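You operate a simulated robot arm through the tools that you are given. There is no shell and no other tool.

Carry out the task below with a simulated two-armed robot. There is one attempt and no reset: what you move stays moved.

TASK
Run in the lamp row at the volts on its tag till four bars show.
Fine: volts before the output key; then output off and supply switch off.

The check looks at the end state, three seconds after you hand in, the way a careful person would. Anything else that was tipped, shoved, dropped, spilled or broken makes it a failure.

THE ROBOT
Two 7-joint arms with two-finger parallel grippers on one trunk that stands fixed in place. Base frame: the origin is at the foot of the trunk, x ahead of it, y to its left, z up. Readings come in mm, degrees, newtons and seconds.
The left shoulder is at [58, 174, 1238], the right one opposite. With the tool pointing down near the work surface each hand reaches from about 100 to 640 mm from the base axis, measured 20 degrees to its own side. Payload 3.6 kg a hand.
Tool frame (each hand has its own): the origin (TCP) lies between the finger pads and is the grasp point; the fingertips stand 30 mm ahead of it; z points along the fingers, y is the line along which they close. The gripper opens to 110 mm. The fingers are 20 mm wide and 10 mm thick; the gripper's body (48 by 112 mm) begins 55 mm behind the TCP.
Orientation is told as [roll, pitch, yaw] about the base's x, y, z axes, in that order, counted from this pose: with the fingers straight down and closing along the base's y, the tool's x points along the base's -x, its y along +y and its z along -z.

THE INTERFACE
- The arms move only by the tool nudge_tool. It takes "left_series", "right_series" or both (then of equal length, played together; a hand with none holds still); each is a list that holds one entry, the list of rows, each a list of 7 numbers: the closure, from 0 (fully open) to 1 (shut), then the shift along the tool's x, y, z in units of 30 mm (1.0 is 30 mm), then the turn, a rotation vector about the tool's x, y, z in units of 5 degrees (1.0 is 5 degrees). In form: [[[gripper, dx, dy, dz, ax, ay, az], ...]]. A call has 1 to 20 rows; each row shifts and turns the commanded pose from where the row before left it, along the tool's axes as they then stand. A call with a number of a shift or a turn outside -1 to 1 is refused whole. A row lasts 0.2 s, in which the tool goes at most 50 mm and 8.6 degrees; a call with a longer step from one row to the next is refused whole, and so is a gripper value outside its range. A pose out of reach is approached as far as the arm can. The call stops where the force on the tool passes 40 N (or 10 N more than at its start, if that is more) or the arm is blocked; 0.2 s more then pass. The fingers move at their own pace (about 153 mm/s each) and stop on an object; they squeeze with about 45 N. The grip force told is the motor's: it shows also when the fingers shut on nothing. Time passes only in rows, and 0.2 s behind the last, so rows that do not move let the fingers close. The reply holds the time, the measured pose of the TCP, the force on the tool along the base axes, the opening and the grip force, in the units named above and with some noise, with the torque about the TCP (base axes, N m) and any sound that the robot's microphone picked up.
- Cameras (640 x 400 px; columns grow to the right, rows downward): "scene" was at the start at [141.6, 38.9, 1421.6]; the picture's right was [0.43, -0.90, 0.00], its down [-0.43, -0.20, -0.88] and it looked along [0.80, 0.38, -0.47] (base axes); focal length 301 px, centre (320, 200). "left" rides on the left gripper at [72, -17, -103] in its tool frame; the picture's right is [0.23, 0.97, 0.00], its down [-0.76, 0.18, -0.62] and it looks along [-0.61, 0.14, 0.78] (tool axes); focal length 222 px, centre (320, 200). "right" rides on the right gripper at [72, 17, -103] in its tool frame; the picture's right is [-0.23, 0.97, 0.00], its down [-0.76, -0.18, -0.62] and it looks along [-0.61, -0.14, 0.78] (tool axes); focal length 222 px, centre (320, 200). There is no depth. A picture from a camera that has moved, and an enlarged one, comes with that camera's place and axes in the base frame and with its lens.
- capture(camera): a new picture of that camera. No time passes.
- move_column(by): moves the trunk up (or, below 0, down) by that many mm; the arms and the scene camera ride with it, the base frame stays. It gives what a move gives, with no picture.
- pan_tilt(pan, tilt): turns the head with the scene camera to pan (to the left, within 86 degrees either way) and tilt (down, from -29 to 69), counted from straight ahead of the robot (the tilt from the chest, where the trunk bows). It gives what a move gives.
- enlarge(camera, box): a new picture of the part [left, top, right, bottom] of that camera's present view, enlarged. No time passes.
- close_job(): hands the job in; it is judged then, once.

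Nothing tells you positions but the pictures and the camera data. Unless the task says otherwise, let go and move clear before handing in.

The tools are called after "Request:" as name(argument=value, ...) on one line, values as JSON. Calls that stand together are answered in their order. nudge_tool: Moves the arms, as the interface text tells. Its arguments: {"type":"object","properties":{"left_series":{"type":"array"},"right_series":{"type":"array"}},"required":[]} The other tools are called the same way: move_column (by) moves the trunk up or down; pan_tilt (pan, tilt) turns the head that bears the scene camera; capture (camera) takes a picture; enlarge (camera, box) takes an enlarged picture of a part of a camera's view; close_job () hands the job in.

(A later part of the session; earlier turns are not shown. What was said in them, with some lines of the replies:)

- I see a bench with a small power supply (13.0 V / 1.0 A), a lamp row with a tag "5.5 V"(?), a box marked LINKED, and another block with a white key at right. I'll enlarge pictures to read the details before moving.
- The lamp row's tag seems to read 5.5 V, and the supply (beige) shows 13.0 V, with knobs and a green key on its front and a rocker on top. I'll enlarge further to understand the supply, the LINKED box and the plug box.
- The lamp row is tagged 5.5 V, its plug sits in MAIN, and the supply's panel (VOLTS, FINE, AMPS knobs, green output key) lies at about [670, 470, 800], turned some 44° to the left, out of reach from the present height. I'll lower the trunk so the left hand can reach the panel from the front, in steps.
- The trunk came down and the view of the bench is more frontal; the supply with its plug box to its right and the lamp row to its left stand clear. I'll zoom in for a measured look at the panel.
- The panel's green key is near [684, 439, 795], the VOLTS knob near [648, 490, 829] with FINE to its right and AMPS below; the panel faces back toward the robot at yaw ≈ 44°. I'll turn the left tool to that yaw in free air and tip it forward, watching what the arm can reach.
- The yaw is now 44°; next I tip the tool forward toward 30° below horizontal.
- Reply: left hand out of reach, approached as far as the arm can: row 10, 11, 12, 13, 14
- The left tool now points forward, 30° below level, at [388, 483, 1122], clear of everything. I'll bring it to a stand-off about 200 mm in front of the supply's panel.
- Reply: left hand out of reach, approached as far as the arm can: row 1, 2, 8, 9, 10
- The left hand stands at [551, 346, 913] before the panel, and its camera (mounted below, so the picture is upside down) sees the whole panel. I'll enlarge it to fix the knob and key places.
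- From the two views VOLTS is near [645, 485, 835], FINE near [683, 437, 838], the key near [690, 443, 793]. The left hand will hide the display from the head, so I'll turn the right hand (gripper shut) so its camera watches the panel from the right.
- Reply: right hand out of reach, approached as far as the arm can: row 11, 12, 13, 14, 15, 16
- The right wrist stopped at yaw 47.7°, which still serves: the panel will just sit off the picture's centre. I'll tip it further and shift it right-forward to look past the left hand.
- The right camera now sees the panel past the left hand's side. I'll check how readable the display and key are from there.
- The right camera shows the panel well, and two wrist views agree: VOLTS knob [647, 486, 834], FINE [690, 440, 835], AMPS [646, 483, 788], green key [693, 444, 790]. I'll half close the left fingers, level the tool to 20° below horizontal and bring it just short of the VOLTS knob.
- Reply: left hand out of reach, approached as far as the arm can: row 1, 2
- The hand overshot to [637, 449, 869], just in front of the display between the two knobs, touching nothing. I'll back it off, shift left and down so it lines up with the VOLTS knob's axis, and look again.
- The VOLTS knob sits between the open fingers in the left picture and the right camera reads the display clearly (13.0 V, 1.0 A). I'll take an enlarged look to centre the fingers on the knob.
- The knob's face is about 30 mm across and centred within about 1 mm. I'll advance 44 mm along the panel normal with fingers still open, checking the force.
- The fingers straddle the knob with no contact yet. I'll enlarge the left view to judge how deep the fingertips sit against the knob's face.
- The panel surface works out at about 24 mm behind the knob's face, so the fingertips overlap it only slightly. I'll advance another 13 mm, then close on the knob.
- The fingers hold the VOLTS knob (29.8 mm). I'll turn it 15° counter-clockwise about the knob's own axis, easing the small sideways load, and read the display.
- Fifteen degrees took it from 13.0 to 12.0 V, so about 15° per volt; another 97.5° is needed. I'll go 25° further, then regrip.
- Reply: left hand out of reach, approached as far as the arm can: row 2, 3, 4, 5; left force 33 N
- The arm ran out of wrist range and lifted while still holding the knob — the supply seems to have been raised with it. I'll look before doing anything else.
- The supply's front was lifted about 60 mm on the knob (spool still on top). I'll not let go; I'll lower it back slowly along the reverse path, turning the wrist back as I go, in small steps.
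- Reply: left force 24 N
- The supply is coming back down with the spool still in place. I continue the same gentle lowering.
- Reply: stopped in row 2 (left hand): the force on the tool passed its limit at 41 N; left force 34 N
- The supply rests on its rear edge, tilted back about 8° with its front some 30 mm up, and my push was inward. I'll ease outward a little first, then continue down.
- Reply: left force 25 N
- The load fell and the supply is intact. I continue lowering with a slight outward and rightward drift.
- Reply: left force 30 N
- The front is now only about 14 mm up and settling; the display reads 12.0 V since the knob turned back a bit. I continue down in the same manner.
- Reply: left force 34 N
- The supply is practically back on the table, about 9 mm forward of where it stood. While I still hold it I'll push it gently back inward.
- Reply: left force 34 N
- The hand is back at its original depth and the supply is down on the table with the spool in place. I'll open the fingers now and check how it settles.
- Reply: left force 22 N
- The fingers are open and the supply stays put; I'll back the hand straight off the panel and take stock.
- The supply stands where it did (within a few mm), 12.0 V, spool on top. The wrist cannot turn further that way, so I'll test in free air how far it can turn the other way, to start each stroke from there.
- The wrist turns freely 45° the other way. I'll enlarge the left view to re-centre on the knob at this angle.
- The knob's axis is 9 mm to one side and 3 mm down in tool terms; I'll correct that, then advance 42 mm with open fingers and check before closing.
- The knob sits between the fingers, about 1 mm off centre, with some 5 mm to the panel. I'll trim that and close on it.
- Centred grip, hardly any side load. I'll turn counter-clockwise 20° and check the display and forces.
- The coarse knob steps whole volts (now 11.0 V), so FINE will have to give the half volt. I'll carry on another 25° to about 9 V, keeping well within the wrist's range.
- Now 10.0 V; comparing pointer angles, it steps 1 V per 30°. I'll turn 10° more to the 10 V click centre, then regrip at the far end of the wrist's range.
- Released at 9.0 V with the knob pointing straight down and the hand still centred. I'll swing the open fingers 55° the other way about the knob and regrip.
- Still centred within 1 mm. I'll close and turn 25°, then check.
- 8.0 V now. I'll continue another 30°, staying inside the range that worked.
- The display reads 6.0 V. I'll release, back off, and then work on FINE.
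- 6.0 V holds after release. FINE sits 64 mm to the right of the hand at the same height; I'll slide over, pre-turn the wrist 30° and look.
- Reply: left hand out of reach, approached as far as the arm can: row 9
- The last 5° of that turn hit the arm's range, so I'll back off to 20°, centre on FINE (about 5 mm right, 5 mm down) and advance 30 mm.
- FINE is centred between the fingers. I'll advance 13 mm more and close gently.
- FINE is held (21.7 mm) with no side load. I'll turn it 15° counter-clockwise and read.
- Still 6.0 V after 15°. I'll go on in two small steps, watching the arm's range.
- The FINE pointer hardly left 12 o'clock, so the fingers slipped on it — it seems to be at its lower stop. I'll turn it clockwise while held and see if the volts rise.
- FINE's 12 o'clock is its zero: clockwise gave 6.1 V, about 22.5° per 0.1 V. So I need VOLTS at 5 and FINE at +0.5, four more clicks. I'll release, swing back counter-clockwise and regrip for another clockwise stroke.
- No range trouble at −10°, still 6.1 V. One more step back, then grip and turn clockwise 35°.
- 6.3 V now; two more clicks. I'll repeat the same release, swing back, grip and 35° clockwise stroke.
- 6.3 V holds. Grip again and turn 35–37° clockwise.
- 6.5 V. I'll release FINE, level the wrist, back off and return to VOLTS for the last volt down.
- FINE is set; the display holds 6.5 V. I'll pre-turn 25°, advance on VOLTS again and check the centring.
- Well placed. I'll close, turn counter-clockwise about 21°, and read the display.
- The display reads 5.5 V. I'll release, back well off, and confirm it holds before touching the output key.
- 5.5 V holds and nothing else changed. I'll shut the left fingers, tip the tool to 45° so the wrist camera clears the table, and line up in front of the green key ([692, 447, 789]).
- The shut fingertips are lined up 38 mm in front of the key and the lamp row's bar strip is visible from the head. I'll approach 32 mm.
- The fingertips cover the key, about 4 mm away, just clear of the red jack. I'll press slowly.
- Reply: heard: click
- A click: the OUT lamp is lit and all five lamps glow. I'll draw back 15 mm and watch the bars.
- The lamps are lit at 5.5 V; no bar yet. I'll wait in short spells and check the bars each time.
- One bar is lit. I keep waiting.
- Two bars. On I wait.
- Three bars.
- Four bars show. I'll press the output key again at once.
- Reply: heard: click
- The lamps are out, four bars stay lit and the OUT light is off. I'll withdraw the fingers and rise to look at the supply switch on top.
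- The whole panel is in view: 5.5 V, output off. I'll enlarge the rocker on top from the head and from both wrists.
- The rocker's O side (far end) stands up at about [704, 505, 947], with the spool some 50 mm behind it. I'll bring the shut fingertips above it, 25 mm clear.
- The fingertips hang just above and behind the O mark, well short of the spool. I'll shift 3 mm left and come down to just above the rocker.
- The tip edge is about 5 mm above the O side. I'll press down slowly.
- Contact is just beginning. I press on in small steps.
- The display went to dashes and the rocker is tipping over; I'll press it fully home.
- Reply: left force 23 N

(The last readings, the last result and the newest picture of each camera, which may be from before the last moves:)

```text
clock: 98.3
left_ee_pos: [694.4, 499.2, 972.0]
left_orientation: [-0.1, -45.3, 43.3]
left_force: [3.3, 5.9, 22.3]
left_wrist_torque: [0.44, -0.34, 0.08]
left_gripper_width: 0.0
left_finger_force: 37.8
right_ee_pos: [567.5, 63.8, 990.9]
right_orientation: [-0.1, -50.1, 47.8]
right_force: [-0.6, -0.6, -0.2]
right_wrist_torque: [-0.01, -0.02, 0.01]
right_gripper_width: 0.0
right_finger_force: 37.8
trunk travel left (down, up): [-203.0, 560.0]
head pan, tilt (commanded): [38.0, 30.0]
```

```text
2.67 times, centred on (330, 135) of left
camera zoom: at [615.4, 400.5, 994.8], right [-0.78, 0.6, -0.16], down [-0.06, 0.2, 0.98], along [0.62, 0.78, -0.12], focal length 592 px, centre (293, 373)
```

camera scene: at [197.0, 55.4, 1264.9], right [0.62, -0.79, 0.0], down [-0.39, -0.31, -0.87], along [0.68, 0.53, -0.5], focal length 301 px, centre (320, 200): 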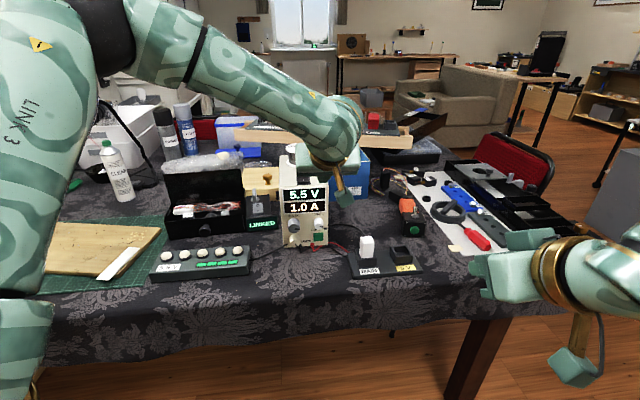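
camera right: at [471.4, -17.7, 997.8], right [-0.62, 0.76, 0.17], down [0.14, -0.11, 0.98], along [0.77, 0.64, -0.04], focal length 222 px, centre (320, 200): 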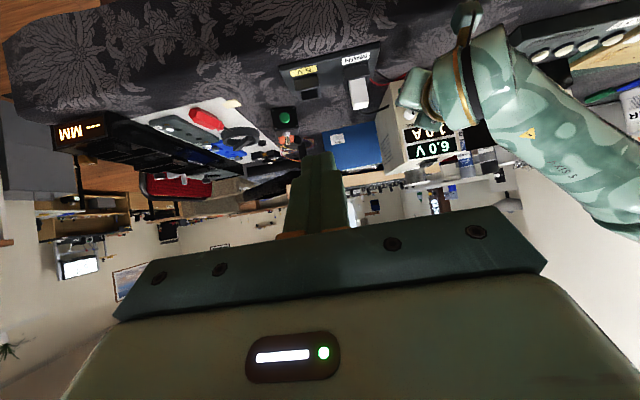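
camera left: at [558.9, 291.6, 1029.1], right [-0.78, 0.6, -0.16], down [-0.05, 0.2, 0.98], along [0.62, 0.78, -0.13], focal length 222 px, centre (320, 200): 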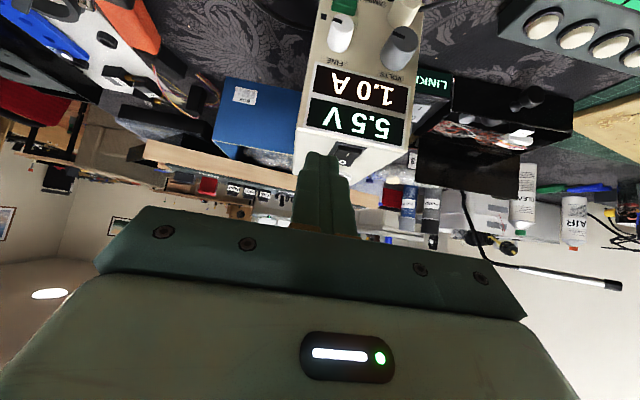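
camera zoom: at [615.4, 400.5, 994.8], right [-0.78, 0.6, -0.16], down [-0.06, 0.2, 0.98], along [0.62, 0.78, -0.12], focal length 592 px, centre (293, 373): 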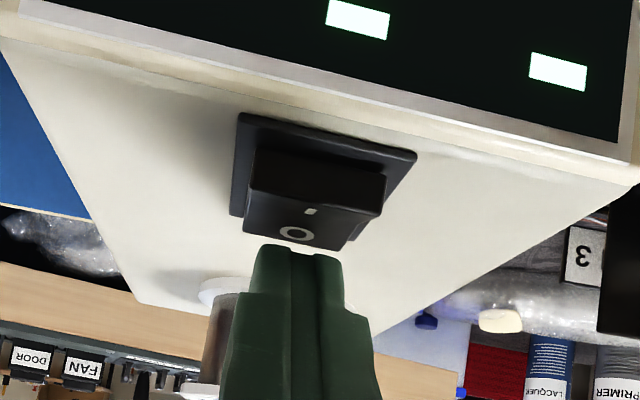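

The rocker is at its stop with O down. I'll lift off straight up and look at the result.

Request:
nudge_tool(left_series=[[[1, -0.2, 0, -0.2, 0, 0, 0], [1, -0.5, 0, -0.5, 0, 0, 0], [1, -0.5, 0, -0.5, 0, 0, 0], [1, 0.4, 0, -0.8, 0, 0, 0], [1, 0.4, 0, -0.8, 0, 0, 0], [1, 0.4, 0, -0.8, 0, 0, 0], [1, 0.4, 0, -0.8, 0, 0, 0]]])

Request:
capture(camera="scene")

Request:
enlarge(camera="scene", box=[240, 130, 360, 260])

Request:
enlarge(camera="right", box=[340, 20, 520, 190])

Request:
capture(camera="left")

```text
clock: 99.9
left_ee_pos: [618.1, 429.0, 1054.3]
left_orientation: [0.1, -45.0, 43.3]
left_force: [0.2, 0.3, -0.3]
left_wrist_torque: [0.01, 0.0, 0.01]
left_gripper_width: 0.0
left_finger_force: 37.8
right_ee_pos: [568.6, 63.7, 987.9]
right_orientation: [0.0, -50.0, 47.6]
right_force: [0.3, -0.1, 0.3]
right_wrist_torque: [-0.01, 0.0, 0.02]
right_gripper_width: 0.0
right_finger_force: 37.2
trunk travel left (down, up): [-203.0, 560.0]
head pan, tilt (commanded): [38.0, 30.0]
```

```text
taken
camera scene: at [196.7, 55.3, 1265.0], right [0.62, -0.79, 0.0], down [-0.39, -0.31, -0.87], along [0.68, 0.53, -0.5], focal length 301 px, centre (320, 200)
```

scene: 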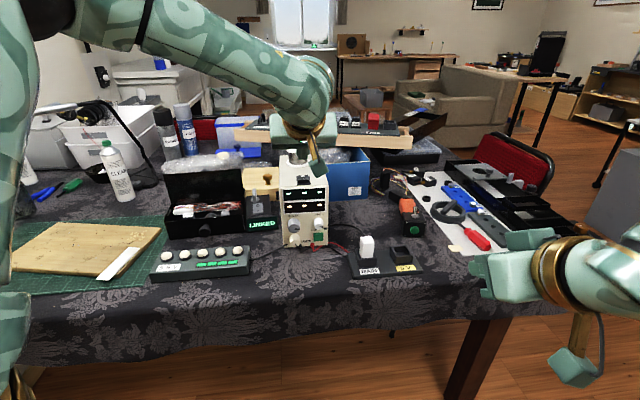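

```text
3.08 times, centred on (300, 195) of scene
camera zoom: at [196.7, 55.3, 1265.0], right [0.62, -0.79, 0.0], down [-0.39, -0.31, -0.87], along [0.68, 0.53, -0.5], focal length 926 px, centre (382, 215)
```

zoom: 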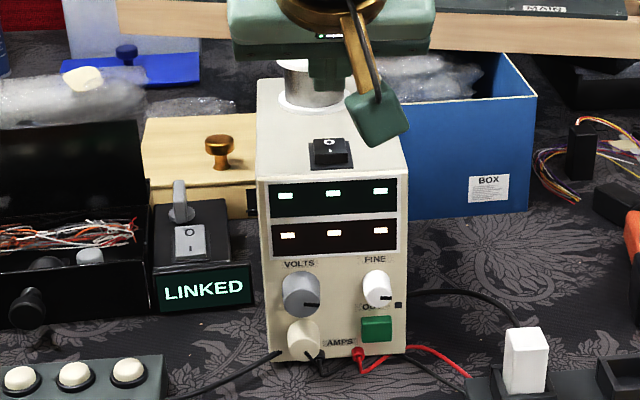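

```text
2.35 times, centred on (430, 105) of right
camera zoom: at [471.0, -17.8, 998.2], right [-0.62, 0.76, 0.17], down [0.14, -0.11, 0.98], along [0.77, 0.64, -0.04], focal length 523 px, centre (61, 424)
```

zoom: 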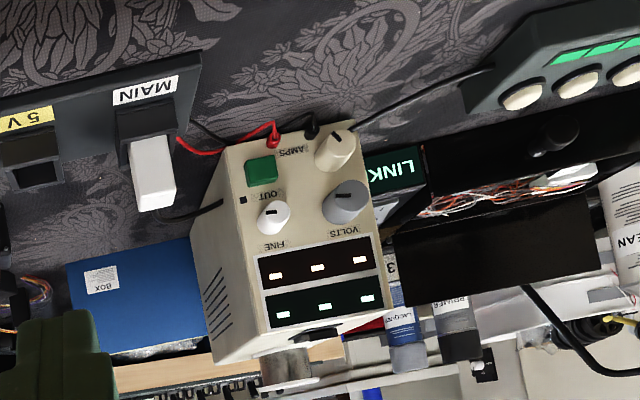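

```text
taken
camera left: at [541.2, 329.9, 1077.7], right [-0.78, 0.6, -0.16], down [-0.05, 0.2, 0.98], along [0.62, 0.78, -0.13], focal length 222 px, centre (320, 200)
```

left: 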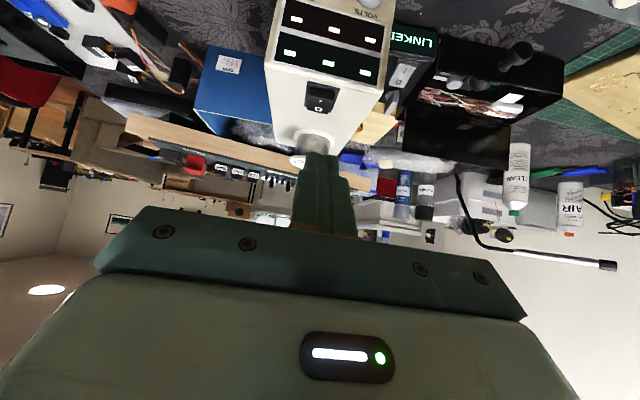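

The supply shows only dashes and the bars stay lit. I'll zoom in to verify the rocker really stays on O.

Request:
enlarge(camera="left", box=[260, 10, 400, 170])

Request:
enlarge(camera="scene", box=[270, 150, 330, 200])

Request:
enlarge(camera="right", box=[420, 130, 480, 180])

Request:
enlarge(camera="scene", box=[140, 230, 260, 290])

```text
2.50 times, centred on (330, 90) of left
camera zoom: at [541.2, 329.9, 1077.7], right [-0.78, 0.6, -0.16], down [-0.05, 0.2, 0.98], along [0.62, 0.78, -0.13], focal length 555 px, centre (295, 475)
```

zoom: 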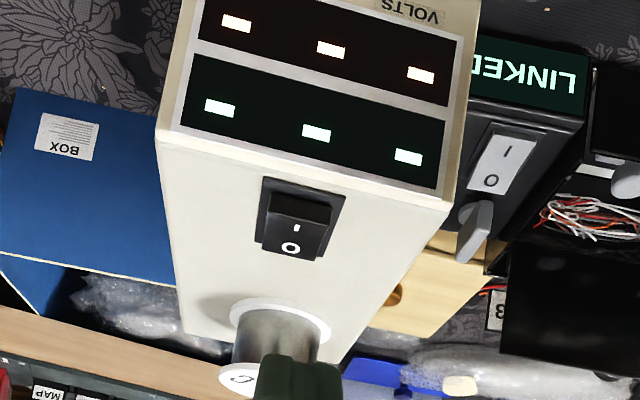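

```text
8.00 times, centred on (300, 175) of scene
camera zoom: at [196.7, 55.3, 1265.0], right [0.62, -0.79, 0.0], down [-0.39, -0.31, -0.87], along [0.68, 0.53, -0.5], focal length 2407 px, centre (480, 400)
```

zoom: 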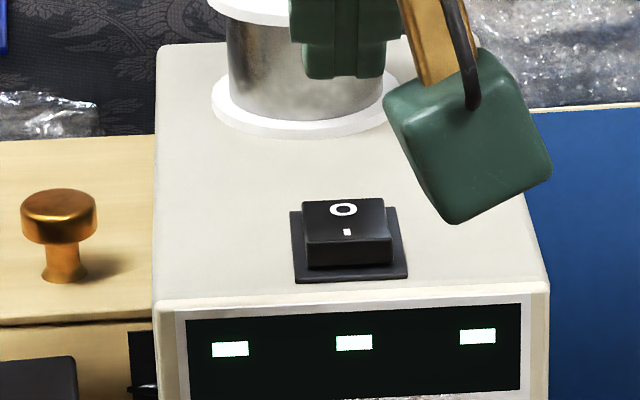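

```text
8.00 times, centred on (450, 155) of right
camera zoom: at [471.0, -17.8, 998.2], right [-0.62, 0.76, 0.17], down [0.14, -0.11, 0.98], along [0.77, 0.64, -0.04], focal length 1777 px, centre (-720, 560)
```

zoom: 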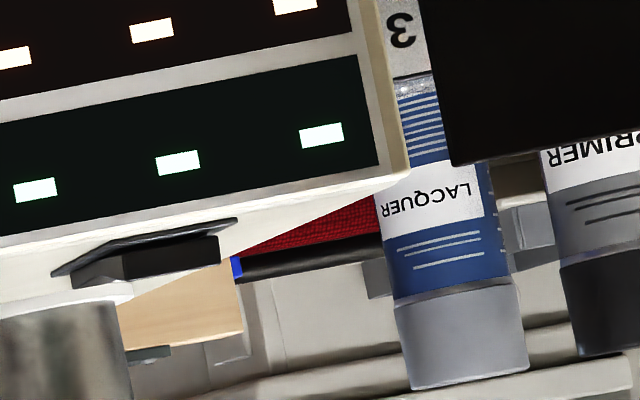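

```text
5.33 times, centred on (200, 260) of scene
camera zoom: at [196.7, 55.3, 1265.0], right [0.62, -0.79, 0.0], down [-0.39, -0.31, -0.87], along [0.68, 0.53, -0.5], focal length 1604 px, centre (960, -120)
```

zoom: 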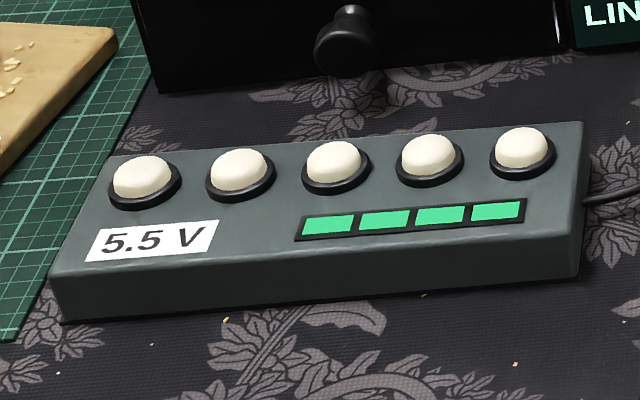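

The rocker stands with O pressed and I raised, the lamps are dark and four bars show; spool, plug and leads are all in place. I'll draw the left hand clear of the bench and take a last look.

Request:
nudge_tool(left_series=[[[1, 0.6, 0, -0.8, 0, 0, 0], [1, 0.6, 0, -0.8, 0, 0, 0], [1, 0.6, 0, -0.8, 0, 0, 0], [1, 0, 0, 0, 0, 0, 0]]])

Request:
capture(camera="scene")

Request:
enlarge(camera="scene", box=[140, 120, 440, 300])

Request:
capture(camera="right")

```text
clock: 100.9
left_ee_pos: [555.5, 368.3, 1065.4]
left_orientation: [0.0, -44.9, 43.2]
left_force: [0.3, 0.3, -0.1]
left_wrist_torque: [0.02, 0.02, -0.02]
left_gripper_width: 0.1
left_finger_force: 37.9
right_ee_pos: [568.6, 65.2, 987.2]
right_orientation: [0.1, -49.9, 47.5]
right_force: [-0.2, -0.2, 0.5]
right_wrist_torque: [0.02, 0.02, 0.02]
right_gripper_width: 0.0
right_finger_force: 37.8
trunk travel left (down, up): [-203.0, 560.0]
head pan, tilt (commanded): [38.0, 30.0]
```

```text
taken
camera scene: at [197.6, 55.7, 1264.7], right [0.62, -0.79, 0.0], down [-0.39, -0.31, -0.87], along [0.68, 0.53, -0.5], focal length 301 px, centre (320, 200)
```

scene: 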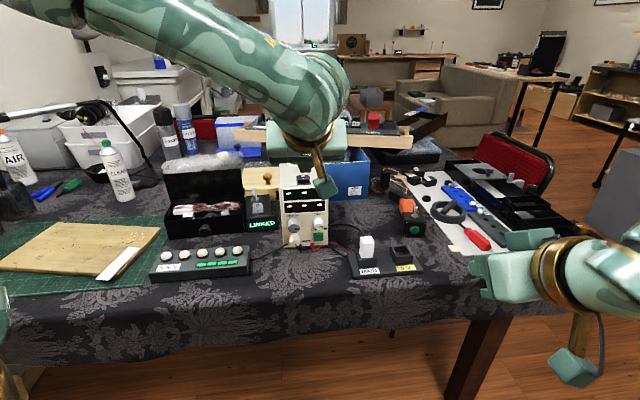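

```text
2.13 times, centred on (290, 210) of scene
camera zoom: at [197.6, 55.7, 1264.7], right [0.62, -0.79, 0.0], down [-0.39, -0.31, -0.87], along [0.68, 0.53, -0.5], focal length 642 px, centre (384, 179)
```

zoom: 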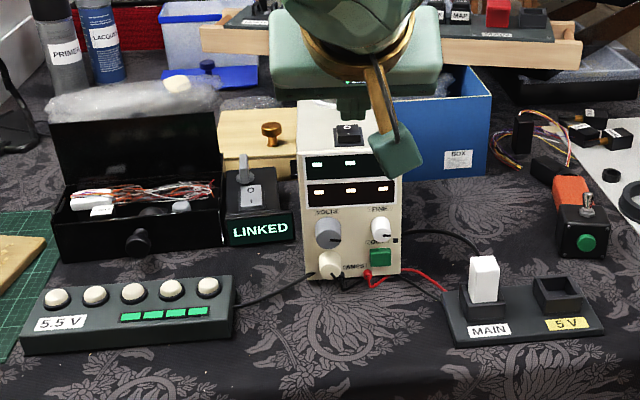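

```text
taken
camera right: at [471.7, -17.4, 997.6], right [-0.62, 0.76, 0.17], down [0.14, -0.11, 0.98], along [0.77, 0.64, -0.04], focal length 222 px, centre (320, 200)
```

right: 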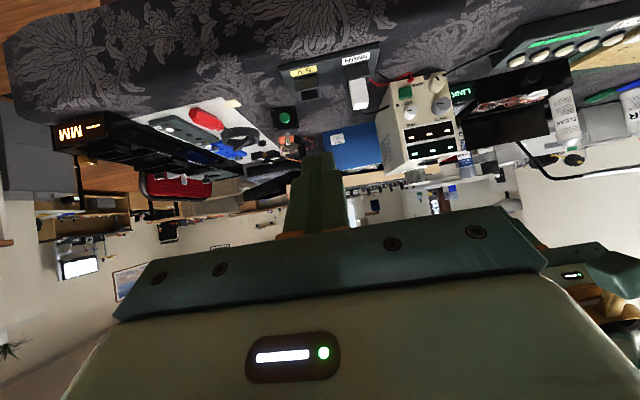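

The lamp row shows four bars with its lamps off, the OUT light is off, and the supply switch is on O. The supply, spool, plug and neighbouring boxes are in place and both hands are clear, so I'm handing in.

Request:
close_job()

```text
The job is handed in.
```

The lamp row was run in at 5.5 V until all four bars showed. After that I pressed the output key off and set the supply switch to O. The volts were set before the output key was pressed: VOLTS at 5, FINE at +0.5.

**Mishap:** while I was turning the VOLTS knob, the left arm ran out of reach with the fingers still gripping it. It lifted the front of the supply about 60 mm, tilting it back. I lowered it again without letting go. The spool on top stayed on and the leads stayed connected, but the supply now stands about 3 mm from where it was.

**Final state:**
- **Lamp row:** the lamps are dark and the four bars are still lit.
- **Supply:** the OUT light is off and the rocker is on O. The display shows only dashes, which I took as its off state.
- **Surroundings:** the plug is still in MAIN. I saw no change in the boxes and tools nearby, and both hands are clear.
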